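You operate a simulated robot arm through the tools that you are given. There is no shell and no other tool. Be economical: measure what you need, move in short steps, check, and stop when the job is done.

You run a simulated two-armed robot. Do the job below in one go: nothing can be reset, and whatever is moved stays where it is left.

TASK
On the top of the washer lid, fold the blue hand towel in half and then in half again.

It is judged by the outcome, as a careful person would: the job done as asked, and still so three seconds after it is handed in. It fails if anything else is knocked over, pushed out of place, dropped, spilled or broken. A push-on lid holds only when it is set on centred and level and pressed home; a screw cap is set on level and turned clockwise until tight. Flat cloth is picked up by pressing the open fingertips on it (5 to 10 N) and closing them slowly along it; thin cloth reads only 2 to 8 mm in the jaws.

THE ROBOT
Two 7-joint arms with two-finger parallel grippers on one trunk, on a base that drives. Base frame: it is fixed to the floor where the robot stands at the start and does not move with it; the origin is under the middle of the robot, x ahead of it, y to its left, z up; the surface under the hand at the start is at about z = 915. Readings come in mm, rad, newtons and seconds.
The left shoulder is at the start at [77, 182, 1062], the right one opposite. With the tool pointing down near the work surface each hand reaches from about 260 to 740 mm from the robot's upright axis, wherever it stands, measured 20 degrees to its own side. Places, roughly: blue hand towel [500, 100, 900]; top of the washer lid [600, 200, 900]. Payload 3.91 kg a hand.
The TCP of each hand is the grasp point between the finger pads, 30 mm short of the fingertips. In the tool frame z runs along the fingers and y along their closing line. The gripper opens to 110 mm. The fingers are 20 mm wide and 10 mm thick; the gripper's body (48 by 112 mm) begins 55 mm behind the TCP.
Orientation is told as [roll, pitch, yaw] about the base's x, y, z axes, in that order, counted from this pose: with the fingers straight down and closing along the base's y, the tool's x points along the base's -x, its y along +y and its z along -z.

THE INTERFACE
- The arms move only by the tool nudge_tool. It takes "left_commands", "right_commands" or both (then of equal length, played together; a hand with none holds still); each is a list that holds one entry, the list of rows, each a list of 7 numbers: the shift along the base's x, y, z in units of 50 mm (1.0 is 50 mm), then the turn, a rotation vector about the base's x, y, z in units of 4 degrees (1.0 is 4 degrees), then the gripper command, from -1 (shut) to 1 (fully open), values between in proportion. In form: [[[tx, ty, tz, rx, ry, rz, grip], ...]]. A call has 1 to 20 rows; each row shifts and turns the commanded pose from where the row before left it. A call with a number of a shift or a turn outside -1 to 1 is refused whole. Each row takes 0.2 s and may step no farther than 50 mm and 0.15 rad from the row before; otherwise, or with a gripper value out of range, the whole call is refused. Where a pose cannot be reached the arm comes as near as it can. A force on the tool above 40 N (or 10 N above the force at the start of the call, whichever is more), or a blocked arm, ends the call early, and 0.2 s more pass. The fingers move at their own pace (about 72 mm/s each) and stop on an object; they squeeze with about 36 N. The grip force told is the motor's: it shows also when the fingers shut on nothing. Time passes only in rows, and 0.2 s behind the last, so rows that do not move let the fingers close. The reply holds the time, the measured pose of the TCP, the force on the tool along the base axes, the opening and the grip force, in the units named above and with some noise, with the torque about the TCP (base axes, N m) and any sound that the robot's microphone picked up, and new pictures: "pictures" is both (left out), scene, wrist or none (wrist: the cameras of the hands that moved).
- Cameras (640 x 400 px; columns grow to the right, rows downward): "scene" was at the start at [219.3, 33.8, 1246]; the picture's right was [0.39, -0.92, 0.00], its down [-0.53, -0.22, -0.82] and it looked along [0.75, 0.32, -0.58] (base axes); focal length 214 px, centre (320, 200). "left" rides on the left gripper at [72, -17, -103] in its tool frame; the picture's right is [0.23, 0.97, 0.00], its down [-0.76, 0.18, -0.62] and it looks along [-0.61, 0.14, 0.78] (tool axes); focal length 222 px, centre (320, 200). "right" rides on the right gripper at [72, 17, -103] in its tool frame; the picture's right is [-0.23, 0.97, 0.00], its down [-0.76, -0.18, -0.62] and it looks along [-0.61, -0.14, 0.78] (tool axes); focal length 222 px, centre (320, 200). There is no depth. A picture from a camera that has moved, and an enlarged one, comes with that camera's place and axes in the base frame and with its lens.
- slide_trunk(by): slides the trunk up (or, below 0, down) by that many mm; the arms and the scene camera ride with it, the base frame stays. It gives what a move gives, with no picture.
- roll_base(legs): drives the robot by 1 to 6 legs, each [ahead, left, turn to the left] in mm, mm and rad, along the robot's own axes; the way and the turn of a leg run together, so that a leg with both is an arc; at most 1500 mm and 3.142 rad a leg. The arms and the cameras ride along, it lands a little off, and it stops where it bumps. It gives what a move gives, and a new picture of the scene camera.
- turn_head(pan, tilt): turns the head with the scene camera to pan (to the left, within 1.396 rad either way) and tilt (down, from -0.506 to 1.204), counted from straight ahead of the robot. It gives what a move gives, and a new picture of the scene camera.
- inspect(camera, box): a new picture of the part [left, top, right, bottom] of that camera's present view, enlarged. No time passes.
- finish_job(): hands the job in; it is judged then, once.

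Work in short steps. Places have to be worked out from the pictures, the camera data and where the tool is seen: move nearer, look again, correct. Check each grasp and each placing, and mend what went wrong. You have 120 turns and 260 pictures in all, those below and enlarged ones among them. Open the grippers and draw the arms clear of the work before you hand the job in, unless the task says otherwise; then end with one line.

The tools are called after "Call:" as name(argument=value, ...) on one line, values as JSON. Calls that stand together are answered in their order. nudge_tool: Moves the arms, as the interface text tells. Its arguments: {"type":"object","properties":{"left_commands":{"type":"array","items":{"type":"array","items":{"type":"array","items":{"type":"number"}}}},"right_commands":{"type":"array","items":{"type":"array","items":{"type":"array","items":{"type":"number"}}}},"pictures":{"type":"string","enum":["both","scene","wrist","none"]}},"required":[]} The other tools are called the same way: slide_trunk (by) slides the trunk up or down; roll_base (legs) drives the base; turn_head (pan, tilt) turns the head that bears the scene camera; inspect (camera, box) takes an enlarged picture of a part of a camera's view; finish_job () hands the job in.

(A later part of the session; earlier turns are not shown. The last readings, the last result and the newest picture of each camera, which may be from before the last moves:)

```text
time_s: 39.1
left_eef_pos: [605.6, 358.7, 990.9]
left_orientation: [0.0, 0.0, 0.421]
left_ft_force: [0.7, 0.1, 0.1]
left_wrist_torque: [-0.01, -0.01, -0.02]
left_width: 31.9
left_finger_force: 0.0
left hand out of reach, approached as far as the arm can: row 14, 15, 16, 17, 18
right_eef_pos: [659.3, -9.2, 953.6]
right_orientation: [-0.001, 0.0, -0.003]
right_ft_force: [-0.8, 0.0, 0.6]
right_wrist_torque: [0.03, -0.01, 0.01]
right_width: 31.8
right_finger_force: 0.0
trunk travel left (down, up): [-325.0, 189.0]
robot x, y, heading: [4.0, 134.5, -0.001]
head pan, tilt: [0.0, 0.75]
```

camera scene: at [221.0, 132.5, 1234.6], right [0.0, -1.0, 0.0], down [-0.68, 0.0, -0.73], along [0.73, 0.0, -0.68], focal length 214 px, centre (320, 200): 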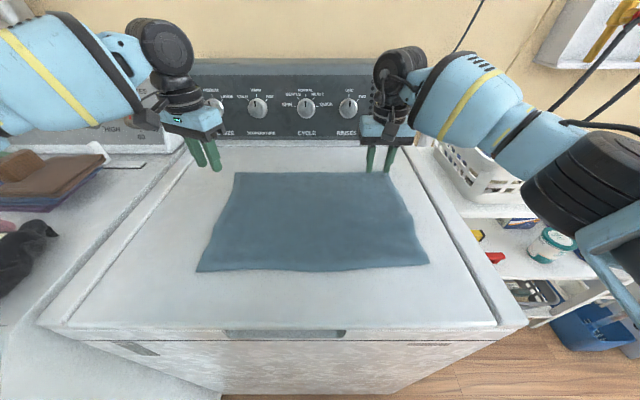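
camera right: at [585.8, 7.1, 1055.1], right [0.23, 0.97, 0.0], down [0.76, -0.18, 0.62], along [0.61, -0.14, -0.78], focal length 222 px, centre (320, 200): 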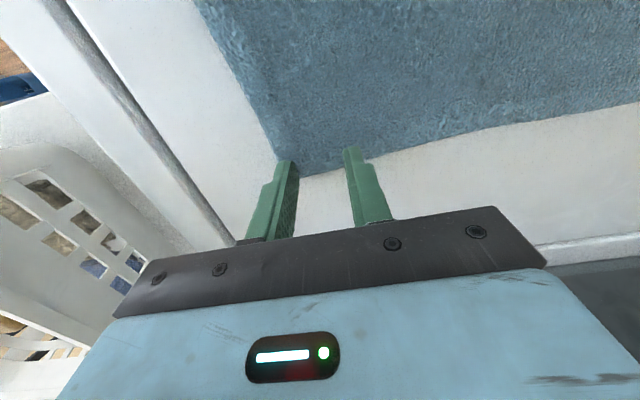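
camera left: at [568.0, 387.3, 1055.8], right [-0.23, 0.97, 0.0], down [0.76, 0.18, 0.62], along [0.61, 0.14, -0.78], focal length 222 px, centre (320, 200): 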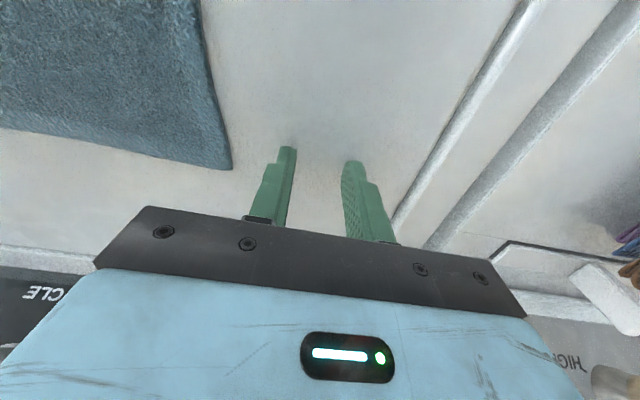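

The limit doesn't depend on yaw; it follows a diagonal (robot-relative y ≥ x − 376 for the left arm). Moving the base back right by about 105 mm should make the left corner reachable, so I lift and drive.

Call:
nudge_tool(left_commands=[[[-0.3, 0, 0.5, 0, 0, -1, -0.42], [-0.3, 0, 0.3, 0, 0, -1, -0.42], [0, 0, 0, 0, 0, -1, -0.42], [0, 0, 0, 0, 0, -1, -0.42], [0, 0, 0, 0, 0, -1, -0.42], [0, 0, 0, 0, 0, -1, -0.42]]], right_commands=[[[0, 0, 0.5, 0, 0, 0, -0.42], [0, 0, 0.5, 0, 0, 0, -0.42], [0, 0, 0.5, 0, 0, 0, -0.42], [0, 0, 0, 0, 0, 0, -0.42], [0, 0, 0, 0, 0, 0, -0.42], [0, 0, 0, 0, 0, 0, -0.42]]], pictures="none")

Call:
roll_base(legs=[[0, -107, 0]])

```text
time_s: 40.5
left_eef_pos: [573.8, 359.9, 1029.9]
left_orientation: [-0.001, 0.0, 0.0]
left_ft_force: [0.5, -0.7, 0.7]
left_wrist_torque: [0.01, 0.01, -0.03]
left_width: 32.0
left_finger_force: 0.0
right_eef_pos: [657.5, -6.3, 1027.2]
right_orientation: [0.0, -0.001, 0.0]
right_ft_force: [0.7, 0.0, 0.1]
right_wrist_torque: [0.0, -0.02, -0.02]
right_width: 31.9
right_finger_force: 0.1
trunk travel left (down, up): [-325.0, 189.0]
robot x, y, heading: [1.0, 133.3, -0.005]
head pan, tilt: [0.0, 0.75]
```

```text
time_s: 42.1
left_eef_pos: [574.0, 251.0, 1029.8]
left_orientation: [0.0, -0.001, 0.001]
left_ft_force: [-0.7, 0.9, -0.2]
left_wrist_torque: [0.0, -0.03, -0.02]
left_width: 32.0
left_finger_force: 0.2
right_eef_pos: [655.7, -115.5, 1026.9]
right_orientation: [0.0, -0.001, -0.004]
right_ft_force: [-0.2, -0.7, 0.5]
right_wrist_torque: [0.0, 0.04, 0.03]
right_width: 32.0
right_finger_force: 0.0
trunk travel left (down, up): [-325.0, 189.0]
robot x, y, heading: [2.3, 27.4, -0.002]
head pan, tilt: [0.0, 0.75]
camera scene: at [221.0, 24.5, 1234.6], right [0.0, -1.0, 0.0], down [-0.68, 0.0, -0.73], along [0.73, 0.0, -0.68], focal length 214 px, centre (320, 200)
```

scene: 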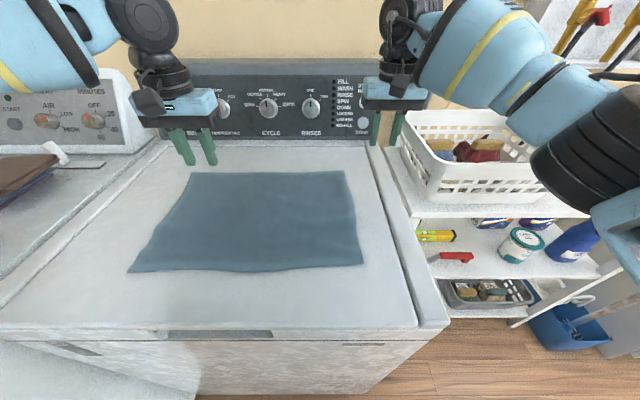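

Now I move both over the far corners again from this base position.

Call:
nudge_tool(left_commands=[[[0, 0.45, 0, 0, 0, 0, -0.42], [0, 0.45, 0, 0, 0, 0, -0.42], [0.2, 0.4, 0, 0, 0, 0, -0.42], [0.45, 0, 0, 0, 0, 0, -0.42], [0.45, 0, 0, 0, 0, 0, -0.42], [0.48, 0, 0, 0, 0, 0, -0.42], [0, 0, -0.5, 0, 0, 0, -0.42], [0, 0, -0.5, 0, 0, 0, -0.42], [0, 0, -0.4, 0, 0, 0, -0.42]]], right_commands=[[[0, 0.45, 0, 0, 0, 0, -0.42], [0, 0.45, 0, 0, 0, 0, -0.42], [0.04, 0.4, 0, 0, 0, 0, -0.42], [0, 0.45, 0, 0, 0, 0, -0.42], [0, 0.38, 0, 0, 0, 0, -0.42], [0, 0, 0, 0, 0, 0, -0.42], [0, 0, -0.5, 0, 0, 0, -0.42], [0, 0, -0.5, 0, 0, 0, -0.42], [0, 0, -0.4, 0, 0, 0, -0.42]]])

```text
time_s: 44.1
left_eef_pos: [634.7, 319.8, 959.8]
left_orientation: [0.001, -0.001, -0.003]
left_ft_force: [0.3, 0.0, 0.6]
left_wrist_torque: [0.03, 0.0, -0.01]
left_width: 32.0
left_finger_force: 0.1
left hand out of reach, approached as far as the arm can: row 6
right_eef_pos: [658.9, -7.9, 956.1]
right_orientation: [0.002, -0.001, -0.003]
right_ft_force: [0.5, -0.4, 0.9]
right_wrist_torque: [-0.01, -0.02, -0.01]
right_width: 31.9
right_finger_force: 0.1
trunk travel left (down, up): [-325.0, 189.0]
robot x, y, heading: [1.8, 28.6, -0.002]
head pan, tilt: [0.0, 0.75]
camera scene: at [221.3, 24.7, 1234.6], right [0.0, -1.0, 0.0], down [-0.68, 0.0, -0.73], along [0.73, 0.0, -0.68], focal length 214 px, centre (320, 200)
camera right: at [585.5, 9.0, 1058.7], right [0.23, 0.97, 0.0], down [0.76, -0.18, 0.62], along [0.61, -0.14, -0.78], focal length 222 px, centre (320, 200)
camera left: at [562.1, 303.2, 1063.4], right [-0.23, 0.97, 0.0], down [0.76, 0.18, 0.62], along [0.61, 0.14, -0.78], focal length 222 px, centre (320, 200)
```

scene: 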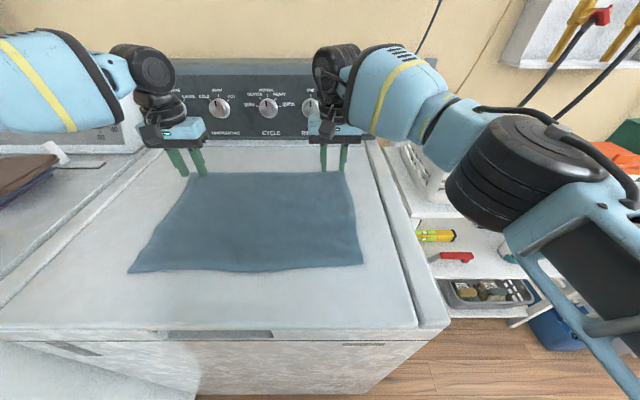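
right: 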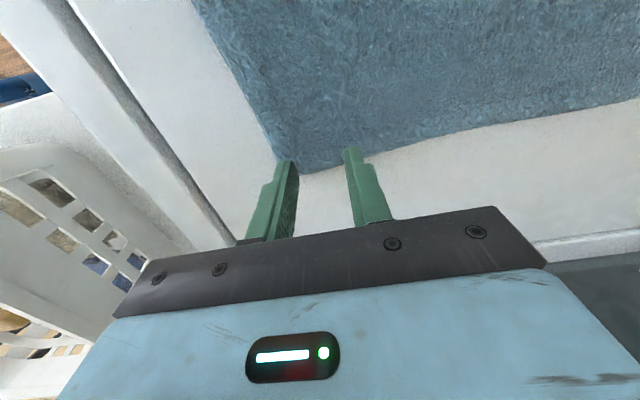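
left: 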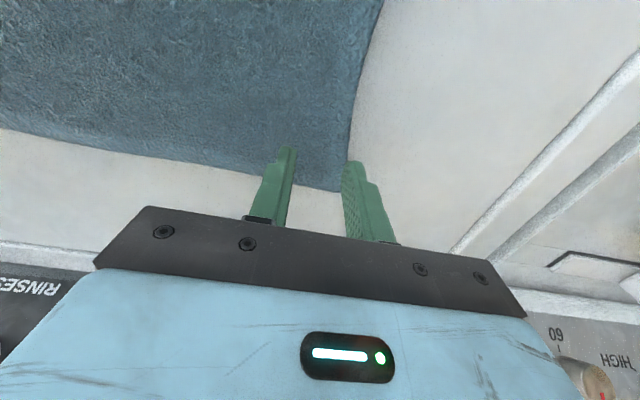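

Nearly there: the left corner is at (663,341) and the left hand is 18 mm short in x. I nudge it forward and inward, and bring both down to just above the cloth.

Call:
nudge_tool(left_commands=[[[0.1, -0.05, -0.04, 0, 0, 0, -0.42], [0.1, -0.05, -0.04, 0, 0, 0, -0.42], [0.1, 0, 0, 0, 0, 0, -0.42]]], right_commands=[[[0.02, 0, -0.04, 0, 0, 0, -0.42], [0.02, 0, -0.04, 0, 0, 0, -0.42], [0, 0, 0, 0, 0, 0, -0.42]]], pictures="none")

```text
time_s: 44.9
left_eef_pos: [649.2, 314.7, 954.8]
left_orientation: [-0.001, -0.001, 0.002]
left_ft_force: [-0.7, 0.9, 0.3]
left_wrist_torque: [-0.01, -0.03, 0.03]
left_width: 31.7
left_finger_force: 0.1
right_eef_pos: [660.0, -8.9, 953.7]
right_orientation: [0.001, -0.001, -0.003]
right_ft_force: [-0.2, -0.2, 0.4]
right_wrist_torque: [0.0, -0.02, 0.0]
right_width: 31.8
right_finger_force: 0.0
trunk travel left (down, up): [-325.0, 189.0]
robot x, y, heading: [-2.3, 25.5, 0.002]
head pan, tilt: [0.0, 0.75]
```

Reached. Lowering in small steps to contact.

Call:
nudge_tool(left_commands=[[[0, 0, -0.05, 0, 0, 0, -0.42], [0, 0, -0.05, 0, 0, 0, -0.42], [0, 0, -0.02, 0, 0, 0, -0.42]]], right_commands=[[[0, 0, -0.05, 0, 0, 0, -0.42], [0, 0, -0.05, 0, 0, 0, -0.42], [0, 0, -0.015, 0, 0, 0, -0.42]]])

```text
time_s: 45.7
left_eef_pos: [648.8, 312.3, 949.9]
left_orientation: [0.0, 0.0, -0.002]
left_ft_force: [0.2, -0.3, 0.6]
left_wrist_torque: [-0.02, -0.04, -0.01]
left_width: 31.9
left_finger_force: 0.1
right_eef_pos: [659.9, -7.3, 948.4]
right_orientation: [0.0, -0.001, -0.003]
right_ft_force: [1.6, -0.5, 6.1]
right_wrist_torque: [-0.03, -0.01, -0.01]
right_width: 32.0
right_finger_force: 0.0
trunk travel left (down, up): [-325.0, 189.0]
robot x, y, heading: [-3.6, 26.8, -0.0]
head pan, tilt: [0.0, 0.75]
camera scene: at [220.7, 24.8, 1234.7], right [0.0, -1.0, 0.0], down [-0.68, 0.0, -0.73], along [0.73, 0.0, -0.68], focal length 214 px, centre (320, 200)
camera right: at [587.5, 8.5, 1050.7], right [0.23, 0.97, 0.0], down [0.76, -0.18, 0.62], along [0.61, -0.14, -0.78], focal length 222 px, centre (320, 200)
camera left: at [576.4, 295.9, 1053.5], right [-0.23, 0.97, 0.0], down [0.76, 0.18, 0.62], along [0.61, 0.14, -0.78], focal length 222 px, centre (320, 200)
```

scene: 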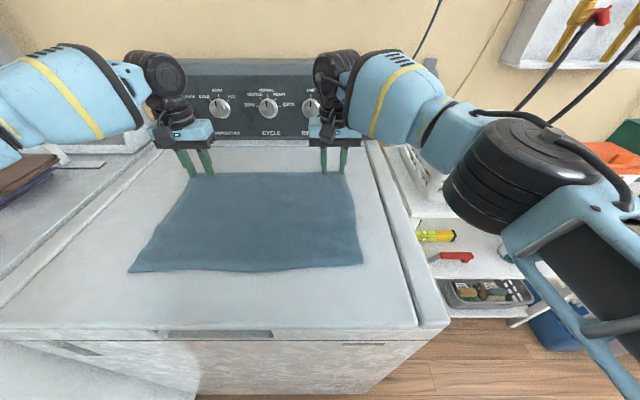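
right: 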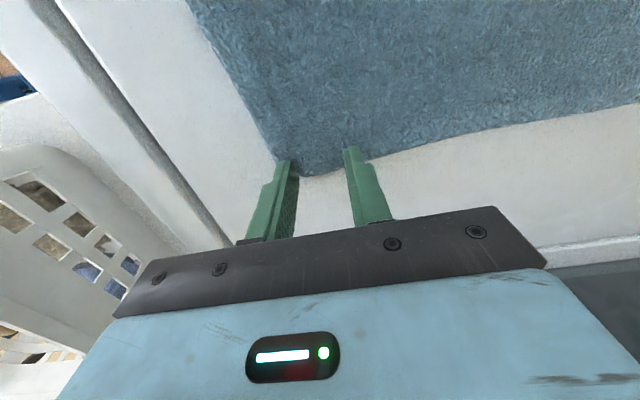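
left: 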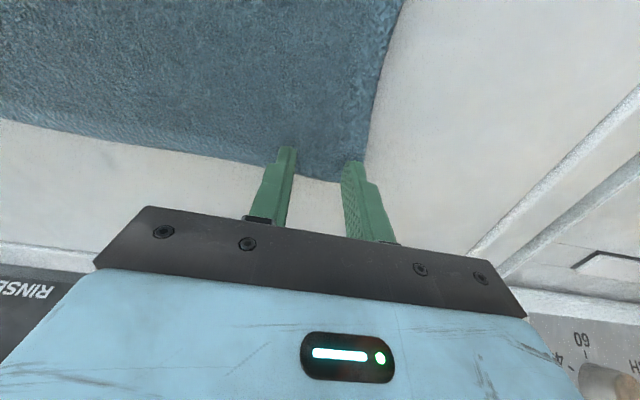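

Right touches at 6 N. The left outer finger is right on the towel's rounded corner, so I shift it 6 mm inward before contact.

Call:
nudge_tool(left_commands=[[[0, -0.12, 0, 0, 0, 0, -0.42], [0, 0, -0.02, 0, 0, 0, -0.42], [0, 0, -0.02, 0, 0, 0, -0.42], [0, 0, 0, 0, 0, 0, -0.42]]], pictures="none")

```text
time_s: 46.7
left_eef_pos: [649.0, 310.4, 948.4]
left_orientation: [0.001, -0.002, 0.001]
left_ft_force: [1.8, 0.5, 5.9]
left_wrist_torque: [-0.02, -0.07, 0.02]
left_width: 32.2
left_finger_force: 0.2
left hand out of reach, approached as far as the arm can: row 1
right_eef_pos: [659.6, -7.8, 947.3]
right_orientation: [0.0, -0.002, -0.004]
right_ft_force: [2.5, 0.7, 7.3]
right_wrist_torque: [0.04, -0.01, -0.01]
right_width: 31.9
right_finger_force: 0.1
trunk travel left (down, up): [-325.0, 189.0]
robot x, y, heading: [2.2, 19.5, -0.001]
head pan, tilt: [0.0, 0.75]
```

Both press at 6–7 N. Closing slowly.

Call:
nudge_tool(left_commands=[[[0, 0, 0, 0, 0, 0, -0.48], [0, 0, 0, 0, 0, 0, -0.55], [0, 0, 0, 0, 0, 0, -0.62], [0, 0, 0, 0, 0, 0, -0.69], [0, 0, 0, 0, 0, 0, -0.76], [0, 0, 0, 0, 0, 0, -0.83], [0, 0, 0, 0, 0, 0, -0.9], [0, 0, 0, 0, 0, 0, -1], [0, 0, 0, 0, 0, 0, -1], [0, 0, 0, 0, 0, 0, -1]]], right_commands=[[[0, 0, 0, 0, 0, 0, -0.48], [0, 0, 0, 0, 0, 0, -0.55], [0, 0, 0, 0, 0, 0, -0.62], [0, 0, 0, 0, 0, 0, -0.69], [0, 0, 0, 0, 0, 0, -0.76], [0, 0, 0, 0, 0, 0, -0.83], [0, 0, 0, 0, 0, 0, -0.9], [0, 0, 0, 0, 0, 0, -1], [0, 0, 0, 0, 0, 0, -1], [0, 0, 0, 0, 0, 0, -1]]], pictures="wrist")

```text
time_s: 48.9
left_eef_pos: [648.4, 309.8, 947.2]
left_orientation: [0.0, -0.003, -0.001]
left_ft_force: [0.5, -6.9, 7.1]
left_wrist_torque: [-0.18, -0.05, 0.01]
left_width: 3.4
left_finger_force: 35.9
right_eef_pos: [660.0, -9.2, 948.9]
right_orientation: [0.004, -0.001, -0.004]
right_ft_force: [0.0, 6.4, 5.2]
right_wrist_torque: [0.13, 0.06, -0.02]
right_width: 2.9
right_finger_force: 35.7
trunk travel left (down, up): [-325.0, 189.0]
robot x, y, heading: [4.3, 23.5, 0.0]
head pan, tilt: [0.0, 0.75]
camera right: at [586.6, 8.5, 1050.6], right [0.23, 0.97, 0.0], down [0.76, -0.18, 0.62], along [0.61, -0.14, -0.78], focal length 222 px, centre (320, 200)
camera left: at [575.4, 292.9, 1051.9], right [-0.23, 0.97, 0.0], down [0.76, 0.18, 0.62], along [0.61, 0.14, -0.78], focal length 222 px, centre (320, 200)
```

right: 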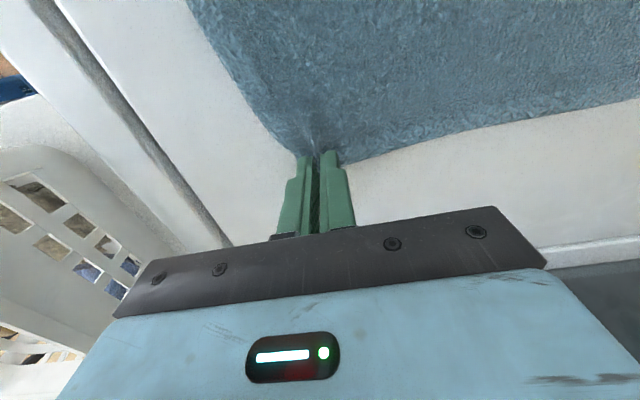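
left: 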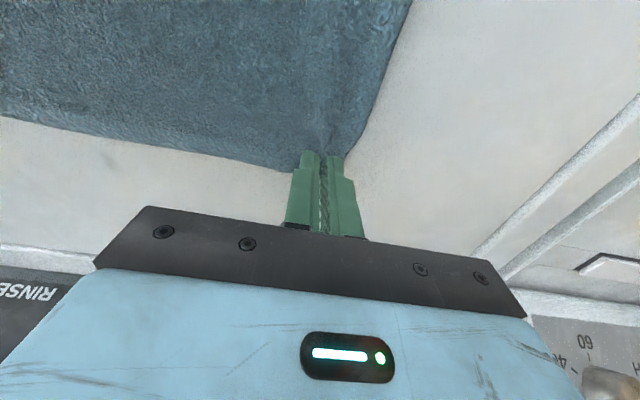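

Both corners are pinched (about 3 mm). I carry them up and over toward me in an arc, tilting the fingers forward; first half now.

Call:
nudge_tool(left_commands=[[[-0.082, 0, 0.544, 0, 0, 0, -1], [-0.284, 0, 0.504, 0, -1, 0, -1], [-0.426, 0, 0.43, 0, -1, 0, -1], [-0.542, 0, 0.326, 0, -1, 0, -1], [-0.626, 0, 0.2, 0, -1, 0, -1], [-0.666, 0, 0.06, 0, -1, 0, -1], [-0.664, 0, -0.088, 0, -1, 0, -1]]], right_commands=[[[-0.082, 0, 0.544, 0, 0, 0, -1], [-0.284, 0, 0.504, 0, -1, 0, -1], [-0.426, 0, 0.43, 0, -1, 0, -1], [-0.542, 0, 0.326, 0, -1, 0, -1], [-0.626, 0, 0.2, 0, -1, 0, -1], [-0.666, 0, 0.06, 0, -1, 0, -1], [-0.664, 0, -0.088, 0, -1, 0, -1]]], pictures="scene")

```text
time_s: 50.5
left_eef_pos: [483.4, 310.7, 1046.6]
left_orientation: [-0.001, -0.421, 0.0]
left_ft_force: [-0.9, -4.9, 0.3]
left_wrist_torque: [-0.14, -0.06, -0.01]
left_width: 3.3
left_finger_force: 36.1
right_eef_pos: [494.0, -7.3, 1046.6]
right_orientation: [0.004, -0.422, -0.004]
right_ft_force: [0.1, 5.0, -0.1]
right_wrist_torque: [0.12, 0.0, 0.07]
right_width: 3.5
right_finger_force: 36.5
trunk travel left (down, up): [-325.0, 189.0]
robot x, y, heading: [-0.3, 26.7, -0.008]
head pan, tilt: [0.0, 0.75]
camera scene: at [219.7, 25.0, 1234.9], right [0.0, -1.0, 0.0], down [-0.68, 0.0, -0.73], along [0.73, 0.0, -0.68], focal length 214 px, centre (320, 200)
```

scene: 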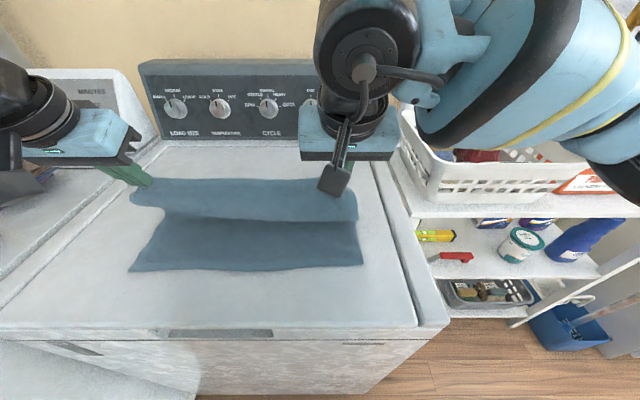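

Going well. Second half: over and down, with a 5 mm shift to the right for alignment, stopping just above the lower layer.

Call:
nudge_tool(left_commands=[[[-0.622, -0.02, -0.228, 0, -1, 0, -1], [-0.538, -0.02, -0.356, 0, -1, 0, -1], [-0.418, -0.02, -0.456, 0, -1, 0, -1], [-0.276, -0.02, -0.476, 0, -1, 0, -1], [-0.06, -0.02, -0.2, 0, -1, 0, -1]]], right_commands=[[[-0.622, -0.02, -0.228, 0, -1, 0, -1], [-0.538, -0.02, -0.356, 0, -1, 0, -1], [-0.418, -0.02, -0.456, 0, -1, 0, -1], [-0.276, -0.02, -0.476, 0, -1, 0, -1], [-0.06, -0.02, -0.2, 0, -1, 0, -1]]])

```text
time_s: 51.7
left_eef_pos: [457.2, 312.7, 982.1]
left_orientation: [-0.004, -0.765, -0.001]
left_ft_force: [-3.6, -18.1, -1.2]
left_wrist_torque: [-0.5, 0.15, -0.36]
left_width: 3.5
left_finger_force: 35.7
left hand out of reach, approached as far as the arm can: row 3, 4, 5
right_eef_pos: [398.7, -13.1, 957.9]
right_orientation: [0.011, -0.771, -0.009]
right_ft_force: [3.6, 18.6, 1.9]
right_wrist_torque: [0.5, -0.11, 0.32]
right_width: 3.1
right_finger_force: 36.0
trunk travel left (down, up): [-325.0, 189.0]
robot x, y, heading: [0.5, 22.5, -0.004]
head pan, tilt: [0.0, 0.75]
camera scene: at [221.0, 24.9, 1234.6], right [0.0, -1.0, 0.0], down [-0.68, 0.0, -0.73], along [0.73, 0.0, -0.68], focal length 214 px, centre (320, 200)
camera right: at [273.7, 3.4, 981.4], right [0.16, 0.97, 0.17], down [0.11, -0.18, 0.98], along [0.98, -0.14, -0.14], focal length 222 px, centre (320, 200)
camera left: at [332.1, 296.4, 1007.1], right [-0.16, 0.97, -0.16], down [0.12, 0.18, 0.98], along [0.98, 0.14, -0.14], focal length 222 px, centre (320, 200)
```

scene: 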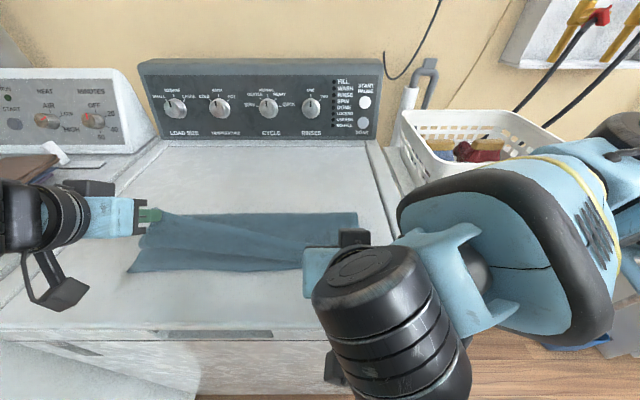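
right: 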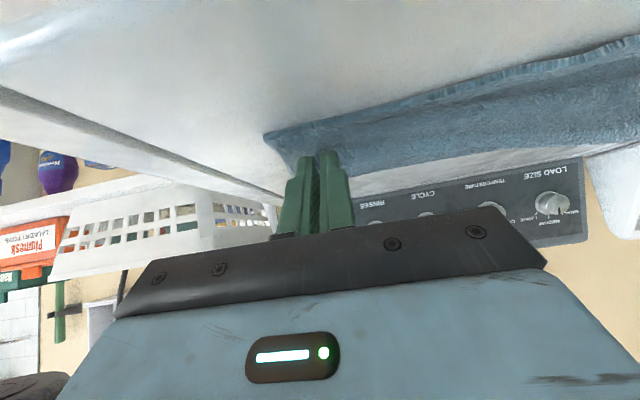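
left: 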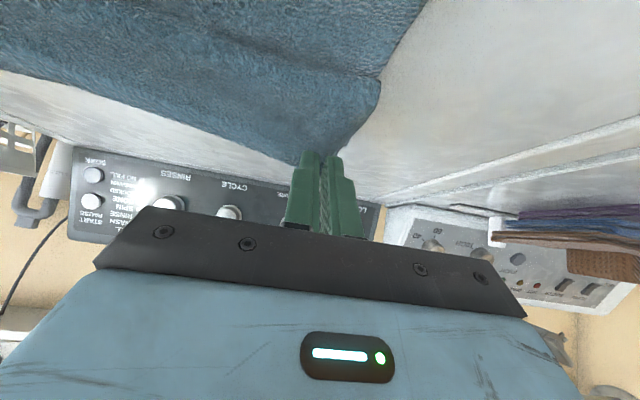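

The left arm can't hold that tilt there. I unwind its tilt by 20° while bringing it the rest of the way down.

Call:
nudge_tool(left_commands=[[[0, 0, 0, 0, 1, 0, -1], [-0.2, 0, 0, 0, 1, 0, -1], [-0.3, 0, -0.1, 0, 1, 0, -1], [-0.3, 0, -0.2, 0, 1, 0, -1], [-0.3, 0, -0.2, 0, 1, 0, -1]]], pictures="scene")

```text
time_s: 52.9
left_eef_pos: [401.3, 315.4, 957.5]
left_orientation: [-0.002, -0.42, 0.0]
left_ft_force: [2.0, -16.1, 3.9]
left_wrist_torque: [-0.51, -0.08, -0.09]
left_width: 3.5
left_finger_force: 36.1
right_eef_pos: [398.9, -13.6, 958.7]
right_orientation: [0.006, -0.769, -0.005]
right_ft_force: [-1.0, 17.0, 0.4]
right_wrist_torque: [0.44, -0.01, 0.29]
right_width: 3.5
right_finger_force: 35.9
trunk travel left (down, up): [-325.0, 189.0]
robot x, y, heading: [0.4, 25.4, 0.001]
head pan, tilt: [0.0, 0.75]
camera scene: at [220.9, 24.6, 1234.7], right [0.0, -1.0, 0.0], down [-0.68, 0.0, -0.73], along [0.73, 0.0, -0.68], focal length 214 px, centre (320, 200)
```

scene: 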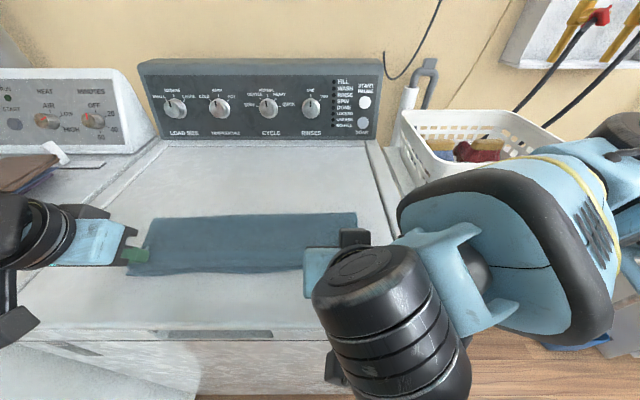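

The fold is over. I relax the sideways pull (hands in a few mm) and set the tips down.

Call:
nudge_tool(left_commands=[[[0, -0.07, -0.07, 0, 0, 0, -1], [0, -0.07, -0.07, 0, 0, 0, -1], [0, 0, 0, 0, 0, 0, -1]]], right_commands=[[[-0.05, 0.05, -0.1, 0, 0, 0, -1], [-0.05, 0.05, -0.1, 0, 0, 0, -1], [0, 0, 0, 0, 0, 0, -1]]], pictures="wrist")

```text
time_s: 53.7
left_eef_pos: [401.3, 308.2, 951.9]
left_orientation: [0.002, -0.426, 0.001]
left_ft_force: [0.8, 3.7, 31.4]
left_wrist_torque: [0.09, -0.12, 0.06]
left_width: 3.4
left_finger_force: 36.1
right_eef_pos: [394.2, -9.0, 950.4]
right_orientation: [0.004, -0.772, -0.007]
right_ft_force: [1.5, 3.6, 8.8]
right_wrist_torque: [0.07, -0.2, 0.08]
right_width: 3.3
right_finger_force: 36.0
trunk travel left (down, up): [-325.0, 189.0]
robot x, y, heading: [4.1, 25.7, 0.004]
head pan, tilt: [0.0, 0.75]
camera right: at [269.5, 8.2, 973.2], right [0.17, 0.97, 0.16], down [0.11, -0.18, 0.98], along [0.98, -0.15, -0.14], focal length 222 px, centre (320, 200)
camera left: at [293.0, 292.0, 1017.1], right [-0.21, 0.97, -0.09], down [0.44, 0.18, 0.88], along [0.88, 0.14, -0.46], focal length 222 px, centre (320, 200)
```

right: 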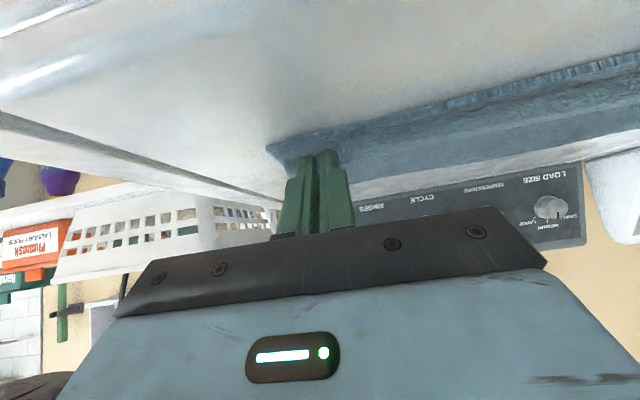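
left: 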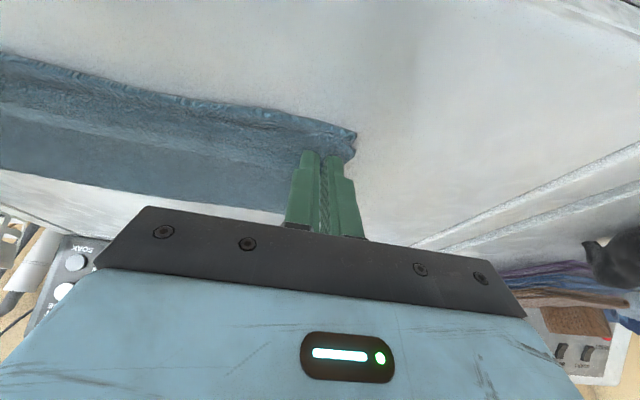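

Left presses 31 N; I ease it, open both slowly to spread the corners, then withdraw along the finger axis.

Call:
nudge_tool(left_commands=[[[0, 0, 0.04, 0, 0, 0, -1], [0, 0, 0.01, 0, 0, 0, -0.9], [0, 0, 0, 0, 0, 0, -0.78], [0, 0, 0, 0, 0, 0, -0.66], [0, 0, 0, 0, 0, 0, -0.54], [0, 0, 0, 0, 0, 0, -0.42], [0, 0, 0, 0, 0, 0, -0.42], [-0.08, 0, 0.18, 0, 0, 0, -0.42], [-0.2, 0, 0.45, 0, 0, 0, -0.42], [-0.2, 0, 0.45, 0, 0, 0, -0.42]]], right_commands=[[[0, 0, 0, 0, 0, 0, -1], [0, 0, 0, 0, 0, 0, -0.9], [0, 0, 0, 0, 0, 0, -0.78], [0, 0, 0, 0, 0, 0, -0.66], [0, 0, 0, 0, 0, 0, -0.54], [0, 0, 0, 0, 0, 0, -0.42], [0, 0, 0, 0, 0, 0, -0.42], [-0.14, 0, 0.14, 0, 0, 0, -0.42], [-0.3, 0, 0.4, 0, 0, 0, -0.42], [-0.3, 0, 0.4, 0, 0, 0, -0.42]]])

```text
time_s: 56.0
left_eef_pos: [379.1, 308.2, 1009.7]
left_orientation: [0.002, -0.415, -0.003]
left_ft_force: [0.4, 0.0, 0.0]
left_wrist_torque: [0.04, 0.01, 0.01]
left_width: 31.9
left_finger_force: 0.0
left hand out of reach, approached as far as the arm can: row 9
right_eef_pos: [373.4, -40.5, 955.7]
right_orientation: [-0.168, -0.715, 0.013]
right_ft_force: [-0.6, -0.2, -0.4]
right_wrist_torque: [0.02, 0.03, 0.0]
right_width: 31.8
right_finger_force: 0.3
trunk travel left (down, up): [-325.0, 189.0]
robot x, y, heading: [2.1, 24.9, -0.006]
head pan, tilt: [0.0, 0.75]
stopped in row 10 (right hand): the arm was blocked; the commanded pose is now the measured one
camera scene: at [221.3, 24.7, 1234.5], right [0.0, -1.0, 0.0], down [-0.68, 0.0, -0.73], along [0.73, 0.0, -0.68], focal length 214 px, centre (320, 200)
camera right: at [252.5, -7.5, 981.9], right [0.27, 0.96, 0.03], down [0.15, -0.07, 0.99], along [0.95, -0.26, -0.17], focal length 222 px, centre (320, 200)
camera left: at [271.1, 291.4, 1074.7], right [-0.21, 0.97, -0.09], down [0.44, 0.18, 0.88], along [0.87, 0.14, -0.47], focal length 222 px, centre (320, 200)
```

scene: 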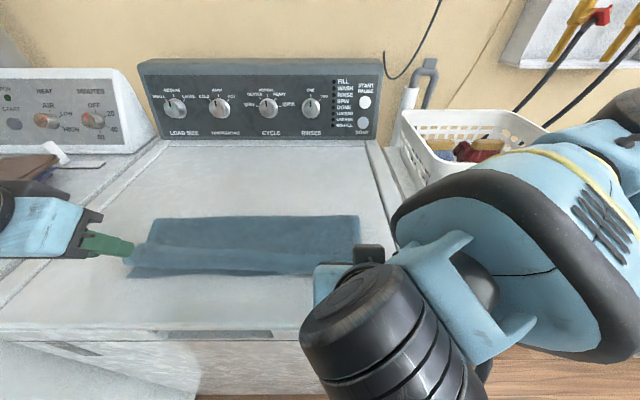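
right: 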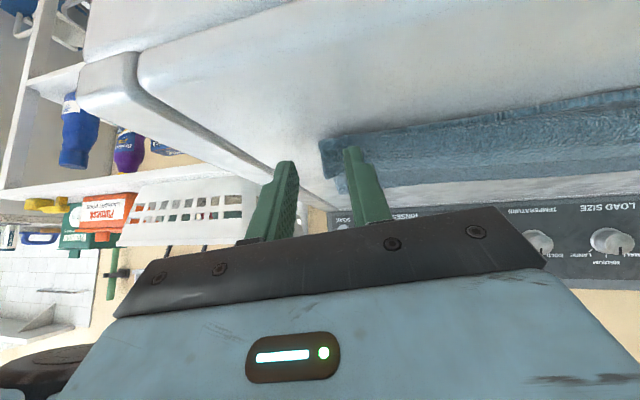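
left: 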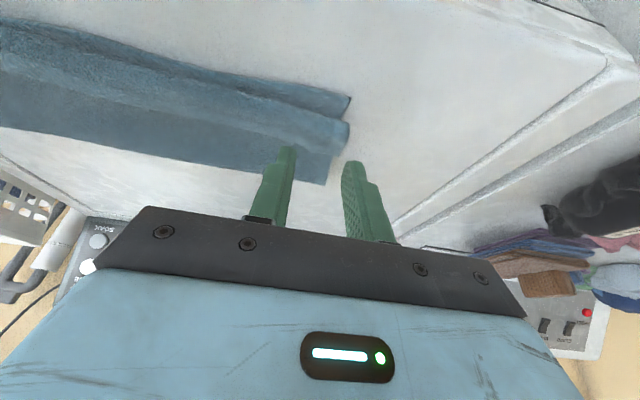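

The right wrist got blocked near the body after release. I lift it up and outward while untilting, and take the left up too, then look at the fold.

Call:
nudge_tool(left_commands=[[[0, 0.2, 0.5, 0, 1, 0, -0.42], [0, 0.3, 0.5, 0, 1, 0, -0.42], [0, 0.3, 0.3, 0, 1, 0, -0.42], [0, 0.3, 0, 0, 1, 0, -0.42], [0, 0.3, 0, 0, 1, 0, -0.42], [0, 0.3, 0, 0, 1, 0, -0.42]]], right_commands=[[[0.1, -0.1, 0.3, 0, 1, 0, -0.42], [0.2, -0.3, 0.4, 0, 1, 0, -0.42], [0.2, -0.4, 0.5, 0, 1, 0, -0.42], [0.2, -0.5, 0.5, 0, 1, 0, -0.42], [0.2, -0.5, 0.5, 0, 1, 0, -0.42], [0, -0.5, 0.3, 0, 1, 0, -0.42]]], pictures="scene")

```text
time_s: 57.4
left_eef_pos: [379.2, 392.9, 1075.3]
left_orientation: [0.0, 0.003, 0.0]
left_ft_force: [-1.0, 0.0, 0.2]
left_wrist_torque: [0.0, 0.0, 0.03]
left_width: 32.1
left_finger_force: 0.2
right_eef_pos: [417.9, -151.8, 1081.8]
right_orientation: [-0.161, -0.297, 0.014]
right_ft_force: [0.3, 0.4, -0.4]
right_wrist_torque: [0.0, -0.01, 0.01]
right_width: 31.8
right_finger_force: 0.1
trunk travel left (down, up): [-325.0, 189.0]
robot x, y, heading: [2.7, 23.8, 0.0]
head pan, tilt: [0.0, 0.75]
camera scene: at [220.9, 24.4, 1234.6], right [0.0, -1.0, 0.0], down [-0.68, 0.0, -0.73], along [0.73, 0.0, -0.68], focal length 214 px, centre (320, 200)
```

scene: 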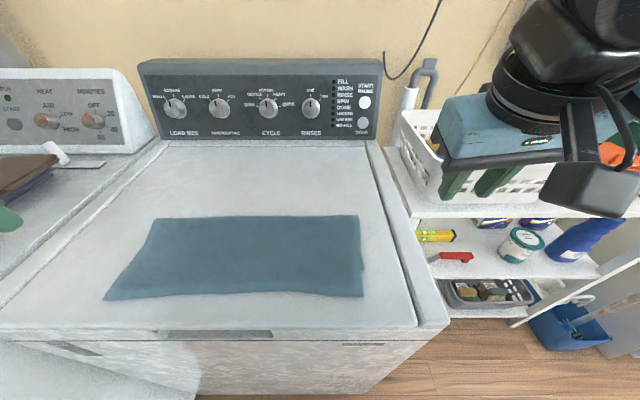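

Inspecting the result of the first fold closely.

Call:
inspect(camera="scene", box=[80, 190, 400, 350])

```text
2.00 times, centred on (240, 270) of scene
camera zoom: at [220.9, 24.4, 1234.6], right [0.0, -1.0, 0.0], down [-0.68, 0.0, -0.73], along [0.73, 0.0, -0.68], focal length 429 px, centre (480, 60)
```

zoom: 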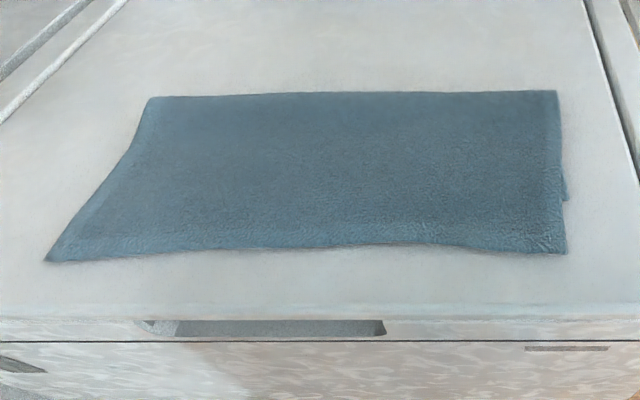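

The fold flipped cleanly, but the top layer overshoots: its edge is at x≈350 while the lower layer's edge should be near 400. I can pick up the overhanging single-layer edge, lift it up toward the hinge line, and lay it back about 50 mm farther. Moving the hands over the overhang.

Call:
nudge_tool(left_commands=[[[-0.057, -0.273, -0.3, 0, 0, 0, -0.42], [-0.057, -0.273, -0.3, 0, 0, 0, -0.42], [-0.057, -0.273, -0.3, 0, 0, 0, -0.42], [-0.057, -0.273, -0.3, 0, 0, 0, -0.42], [-0.057, -0.273, -0.3, 0, 0, 0, -0.42], [-0.057, -0.273, -0.3, 0, 0, 0, -0.42]]], right_commands=[[[-0.173, 0.457, -0.32, 0.384, 0.71, 0, -0.42], [-0.173, 0.457, -0.32, 0.384, 0.71, 0, -0.42], [-0.173, 0.457, -0.32, 0.384, 0.71, 0, -0.42], [-0.173, 0.457, -0.32, 0.384, 0.71, 0, -0.42], [-0.173, 0.457, -0.32, 0.384, 0.71, 0, -0.42], [-0.173, 0.457, -0.32, 0.384, 0.71, 0, -0.42]]])

```text
time_s: 58.8
left_eef_pos: [360.5, 309.7, 984.5]
left_orientation: [0.0, 0.002, -0.001]
left_ft_force: [-0.4, 0.2, 0.0]
left_wrist_torque: [-0.02, -0.02, 0.02]
left_width: 31.9
left_finger_force: 0.1
right_eef_pos: [365.8, -16.9, 985.8]
right_orientation: [0.004, 0.002, -0.014]
right_ft_force: [0.8, 0.6, 0.2]
right_wrist_torque: [0.02, -0.01, -0.03]
right_width: 32.0
right_finger_force: 0.0
trunk travel left (down, up): [-325.0, 189.0]
robot x, y, heading: [0.5, 26.9, 0.001]
head pan, tilt: [0.0, 0.75]
camera scene: at [221.4, 24.8, 1234.5], right [0.0, -1.0, 0.0], down [-0.68, 0.0, -0.73], along [0.73, 0.0, -0.68], focal length 214 px, centre (320, 200)
camera right: at [293.1, 0.1, 1088.7], right [0.24, 0.97, 0.0], down [0.76, -0.19, 0.62], along [0.6, -0.15, -0.78], focal length 222 px, centre (320, 200)
camera left: at [288.3, 292.8, 1088.3], right [-0.23, 0.97, 0.0], down [0.76, 0.18, 0.62], along [0.6, 0.14, -0.78], focal length 222 px, centre (320, 200)
```

scene: 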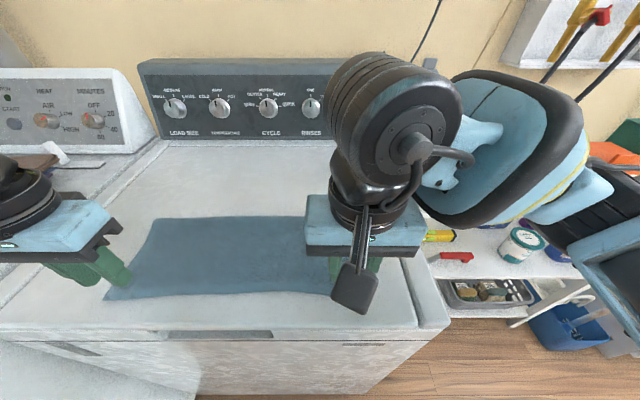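
right: 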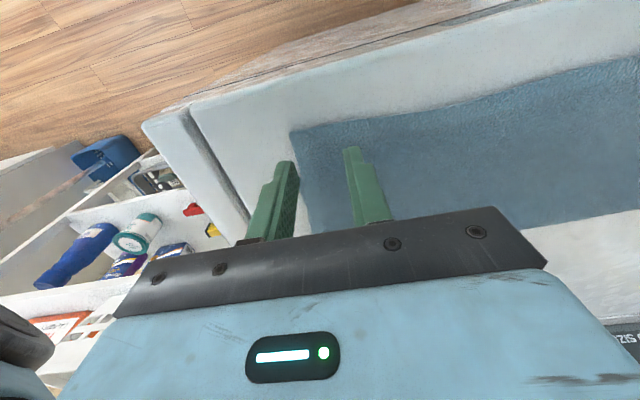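
left: 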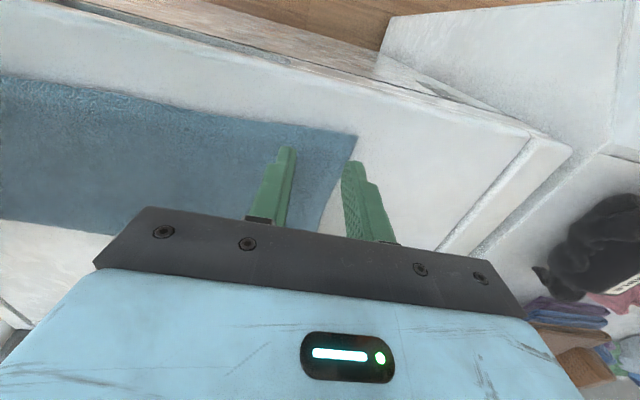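

The overhang corners are at (348,337) and (351,−39), as expected. Lowering to near contact.

Call:
nudge_tool(left_commands=[[[0.02, 0, -0.3, 0, 0, 0, -0.42], [0, 0, -0.3, 0, 0, 0, -0.42], [0, 0, -0.05, 0, 0, 0, -0.42], [0, 0, -0.04, 0, 0, 0, -0.42]]], right_commands=[[[0, 0.08, -0.3, 0, 0, 0, -0.42], [0, 0, -0.3, 0, 0, 0, -0.42], [0, 0, -0.06, 0, 0, 0, -0.42], [0, 0, -0.05, 0, 0, 0, -0.42]]], pictures="none")

```text
time_s: 59.8
left_eef_pos: [362.4, 310.3, 949.4]
left_orientation: [0.001, 0.001, -0.002]
left_ft_force: [-0.7, -0.3, 0.6]
left_wrist_torque: [0.02, -0.01, 0.01]
left_width: 31.9
left_finger_force: 0.0
right_eef_pos: [366.4, -12.5, 950.7]
right_orientation: [0.002, 0.001, -0.012]
right_ft_force: [-0.4, 0.4, 0.3]
right_wrist_torque: [0.04, 0.01, 0.03]
right_width: 31.8
right_finger_force: 0.1
trunk travel left (down, up): [-325.0, 189.0]
robot x, y, heading: [-2.7, 25.7, 0.002]
head pan, tilt: [0.0, 0.75]
```

Call:
nudge_tool(left_commands=[[[0, 0, -0.03, 0, 0, 0, -0.42], [0, 0, -0.02, 0, 0, 0, -0.42], [0, 0, 0, 0, 0, 0, -0.42]]], right_commands=[[[0, 0, -0.03, 0, 0, 0, -0.42], [0, 0, -0.03, 0, 0, 0, -0.42], [0, 0, 0, 0, 0, 0, -0.42]]], pictures="none")

```text
time_s: 60.6
left_eef_pos: [362.8, 310.8, 948.0]
left_orientation: [0.0, 0.0, 0.001]
left_ft_force: [-2.4, 0.8, 6.7]
left_wrist_torque: [0.01, 0.04, 0.06]
left_width: 31.7
left_finger_force: 0.1
right_eef_pos: [366.0, -12.9, 948.4]
right_orientation: [0.004, -0.002, -0.011]
right_ft_force: [1.0, 1.5, 10.0]
right_wrist_torque: [0.02, -0.05, -0.01]
right_width: 31.9
right_finger_force: 0.1
trunk travel left (down, up): [-325.0, 189.0]
robot x, y, heading: [-2.6, 22.5, -0.002]
head pan, tilt: [0.0, 0.75]
```

Contact at 7 and 10 N on the single-layer overhang. Closing slowly.

Call:
nudge_tool(left_commands=[[[0, 0, 0, 0, 0, 0, -0.48], [0, 0, 0, 0, 0, 0, -0.55], [0, 0, 0, 0, 0, 0, -0.62], [0, 0, 0, 0, 0, 0, -0.69], [0, 0, 0, 0, 0, 0, -0.76], [0, 0, 0, 0, 0, 0, -0.83], [0, 0, 0, 0, 0, 0, -0.9], [0, 0, 0, 0, 0, 0, -1], [0, 0, 0, 0, 0, 0, -1], [0, 0, 0, 0, 0, 0, -1]]], right_commands=[[[0, 0, 0, 0, 0, 0, -0.48], [0, 0, 0, 0, 0, 0, -0.55], [0, 0, 0, 0, 0, 0, -0.62], [0, 0, 0, 0, 0, 0, -0.69], [0, 0, 0, 0, 0, 0, -0.76], [0, 0, 0, 0, 0, 0, -0.83], [0, 0, 0, 0, 0, 0, -0.9], [0, 0, 0, 0, 0, 0, -1], [0, 0, 0, 0, 0, 0, -1], [0, 0, 0, 0, 0, 0, -1]]], pictures="wrist")

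```text
time_s: 62.8
left_eef_pos: [362.4, 310.5, 948.6]
left_orientation: [0.001, -0.001, 0.001]
left_ft_force: [0.3, -10.4, 7.5]
left_wrist_torque: [-0.31, -0.06, -0.07]
left_width: 3.7
left_finger_force: 36.1
right_eef_pos: [364.9, -12.4, 947.7]
right_orientation: [0.003, -0.002, -0.013]
right_ft_force: [0.0, 9.7, 14.2]
right_wrist_torque: [0.3, -0.06, 0.03]
right_width: 3.8
right_finger_force: 36.0
trunk travel left (down, up): [-325.0, 189.0]
robot x, y, heading: [-2.3, 26.4, -0.004]
head pan, tilt: [0.0, 0.75]
camera right: at [292.5, 4.3, 1050.1], right [0.24, 0.97, 0.0], down [0.76, -0.19, 0.62], along [0.61, -0.15, -0.78], focal length 222 px, centre (320, 200)
camera left: at [289.8, 293.8, 1052.1], right [-0.23, 0.97, 0.0], down [0.76, 0.18, 0.62], along [0.61, 0.14, -0.78], focal length 222 px, centre (320, 200)
```

right: 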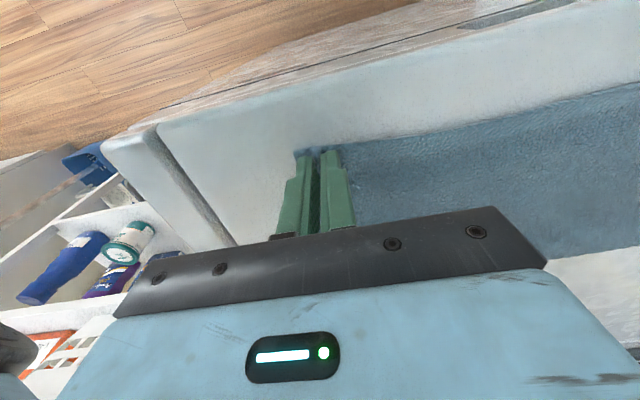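
left: 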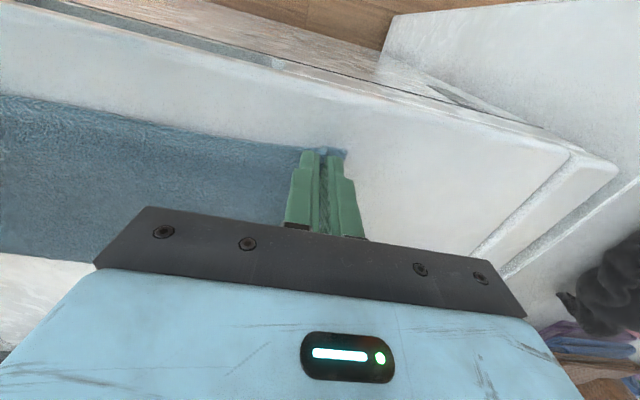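

Both gripped on one layer. I lift up and forward to re-form the hinge near x≈531, then look.

Call:
nudge_tool(left_commands=[[[0.2, -0.03, 0.5, 0, 0, 0, -1], [0.5, -0.03, 0.5, 0, 0, 0, -1], [0.5, 0, 0.44, 0, 0, 0, -1], [0.5, 0, 0.32, 0, 0, 0, -1], [0.5, 0, 0.2, 0, 0, 0, -1], [0.3, 0, 0, 0, 0, 0, -1]]], right_commands=[[[0.2, 0.03, 0.5, 0, 0, 0, -1], [0.5, 0.03, 0.5, 0, 0, 0, -1], [0.5, 0, 0.44, 0, 0, 0, -1], [0.5, 0, 0.32, 0, 0, 0, -1], [0.5, 0, 0.2, 0, 0, 0, -1], [0.4, 0, 0, 0, 0, 0, -1]]])

```text
time_s: 64.2
left_eef_pos: [488.0, 309.1, 1046.6]
left_orientation: [0.0, 0.001, -0.001]
left_ft_force: [0.4, -7.1, 0.5]
left_wrist_torque: [-0.17, 0.0, -0.04]
left_width: 3.9
left_finger_force: 35.7
right_eef_pos: [499.3, -11.7, 1043.9]
right_orientation: [0.002, 0.0, -0.01]
right_ft_force: [-0.2, 6.6, -0.5]
right_wrist_torque: [0.2, 0.01, 0.01]
right_width: 3.6
right_finger_force: 36.0
trunk travel left (down, up): [-325.0, 189.0]
robot x, y, heading: [-1.4, 26.4, -0.001]
head pan, tilt: [0.0, 0.75]
camera scene: at [221.6, 24.7, 1234.5], right [0.0, -1.0, 0.0], down [-0.68, 0.0, -0.73], along [0.73, 0.0, -0.68], focal length 214 px, centre (320, 200)
camera right: at [426.6, 6.5, 1146.2], right [0.24, 0.97, 0.0], down [0.76, -0.19, 0.62], along [0.6, -0.15, -0.78], focal length 222 px, centre (320, 200)
camera left: at [415.2, 292.6, 1150.2], right [-0.23, 0.97, 0.0], down [0.76, 0.18, 0.62], along [0.61, 0.14, -0.78], focal length 222 px, centre (320, 200)
```

scene: 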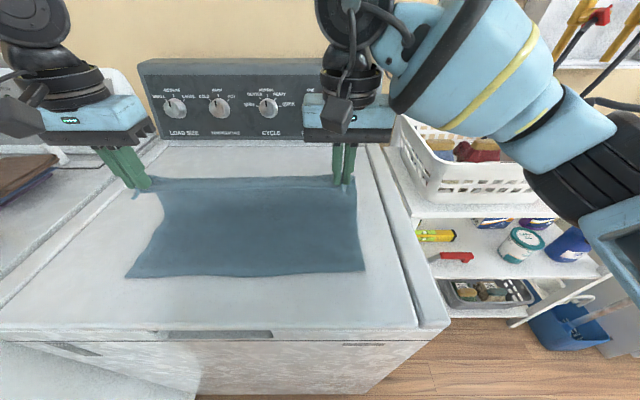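
right: 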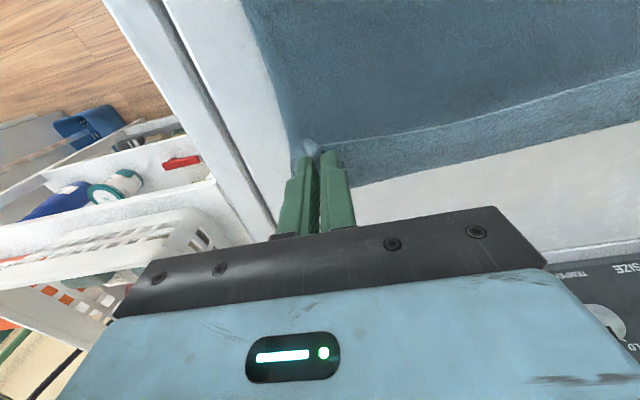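
left: 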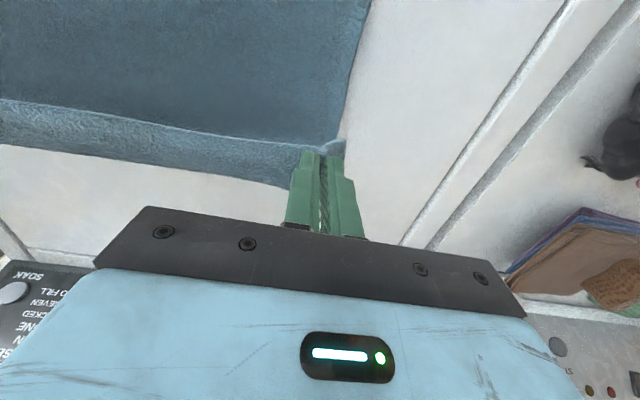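

The lower layer's near edge is now visible at x≈384 (left) and 394 (right). I lower the top edge onto it: hold points to x≈398 and 408.

Call:
nudge_tool(left_commands=[[[-0.46, -0.02, 0, 0, 0, 0, -1], [-0.5, -0.02, -0.26, 0, 0, 0, -1], [-0.4, -0.02, -0.4, 0, 0, 0, -1], [-0.26, -0.02, -0.46, 0, 0, 0, -1], [-0.14, 0, -0.44, 0, 0, 0, -1], [-0.04, 0, -0.26, 0, 0, 0, -1]]], right_commands=[[[-0.46, -0.02, 0, 0, 0, 0, -1], [-0.5, -0.02, -0.26, 0, 0, 0, -1], [-0.4, -0.02, -0.4, 0, 0, 0, -1], [-0.26, -0.02, -0.46, 0, 0, 0, -1], [-0.14, 0, -0.44, 0, 0, 0, -1], [-0.06, 0, -0.22, 0, 0, 0, -1]]])

```text
time_s: 65.6
left_eef_pos: [397.7, 304.4, 954.1]
left_orientation: [-0.001, 0.003, 0.0]
left_ft_force: [0.7, -4.8, 0.7]
left_wrist_torque: [-0.11, -0.02, -0.01]
left_width: 3.7
left_finger_force: 35.4
right_eef_pos: [403.5, -15.0, 955.9]
right_orientation: [0.003, 0.001, -0.012]
right_ft_force: [0.0, 6.6, -0.1]
right_wrist_torque: [0.13, 0.01, -0.01]
right_width: 3.5
right_finger_force: 35.9
trunk travel left (down, up): [-325.0, 189.0]
robot x, y, heading: [-3.5, 25.4, -0.007]
head pan, tilt: [0.0, 0.75]
camera scene: at [221.1, 24.7, 1234.6], right [0.0, -1.0, 0.0], down [-0.68, 0.0, -0.73], along [0.73, 0.0, -0.68], focal length 214 px, centre (320, 200)
camera right: at [329.9, 2.4, 1059.0], right [0.24, 0.97, 0.0], down [0.76, -0.19, 0.62], along [0.61, -0.15, -0.78], focal length 222 px, centre (320, 200)
camera left: at [325.7, 287.7, 1058.3], right [-0.23, 0.97, 0.0], down [0.76, 0.18, 0.62], along [0.61, 0.14, -0.78], focal length 222 px, centre (320, 200)
```

scene: 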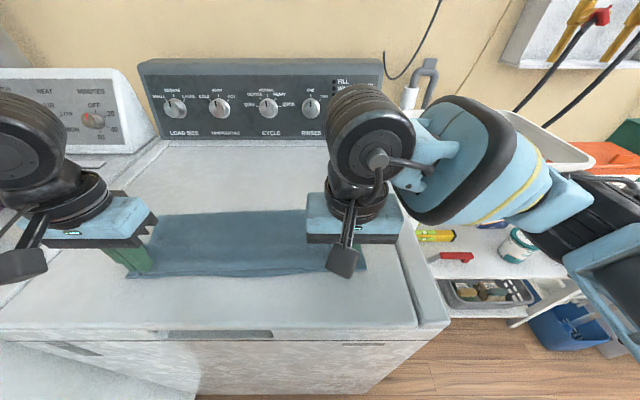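
right: 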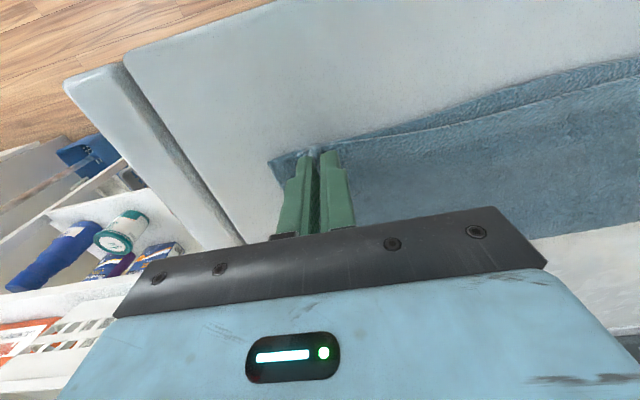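
left: 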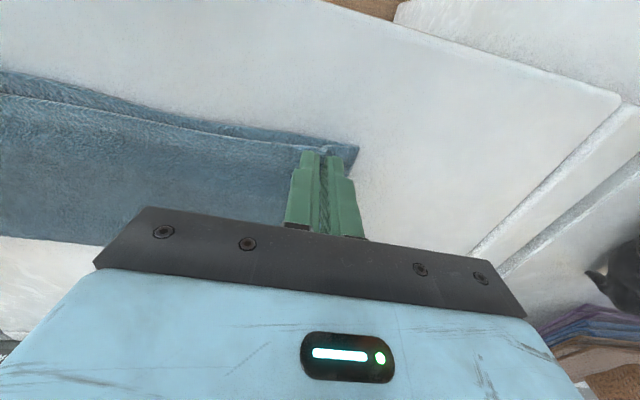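

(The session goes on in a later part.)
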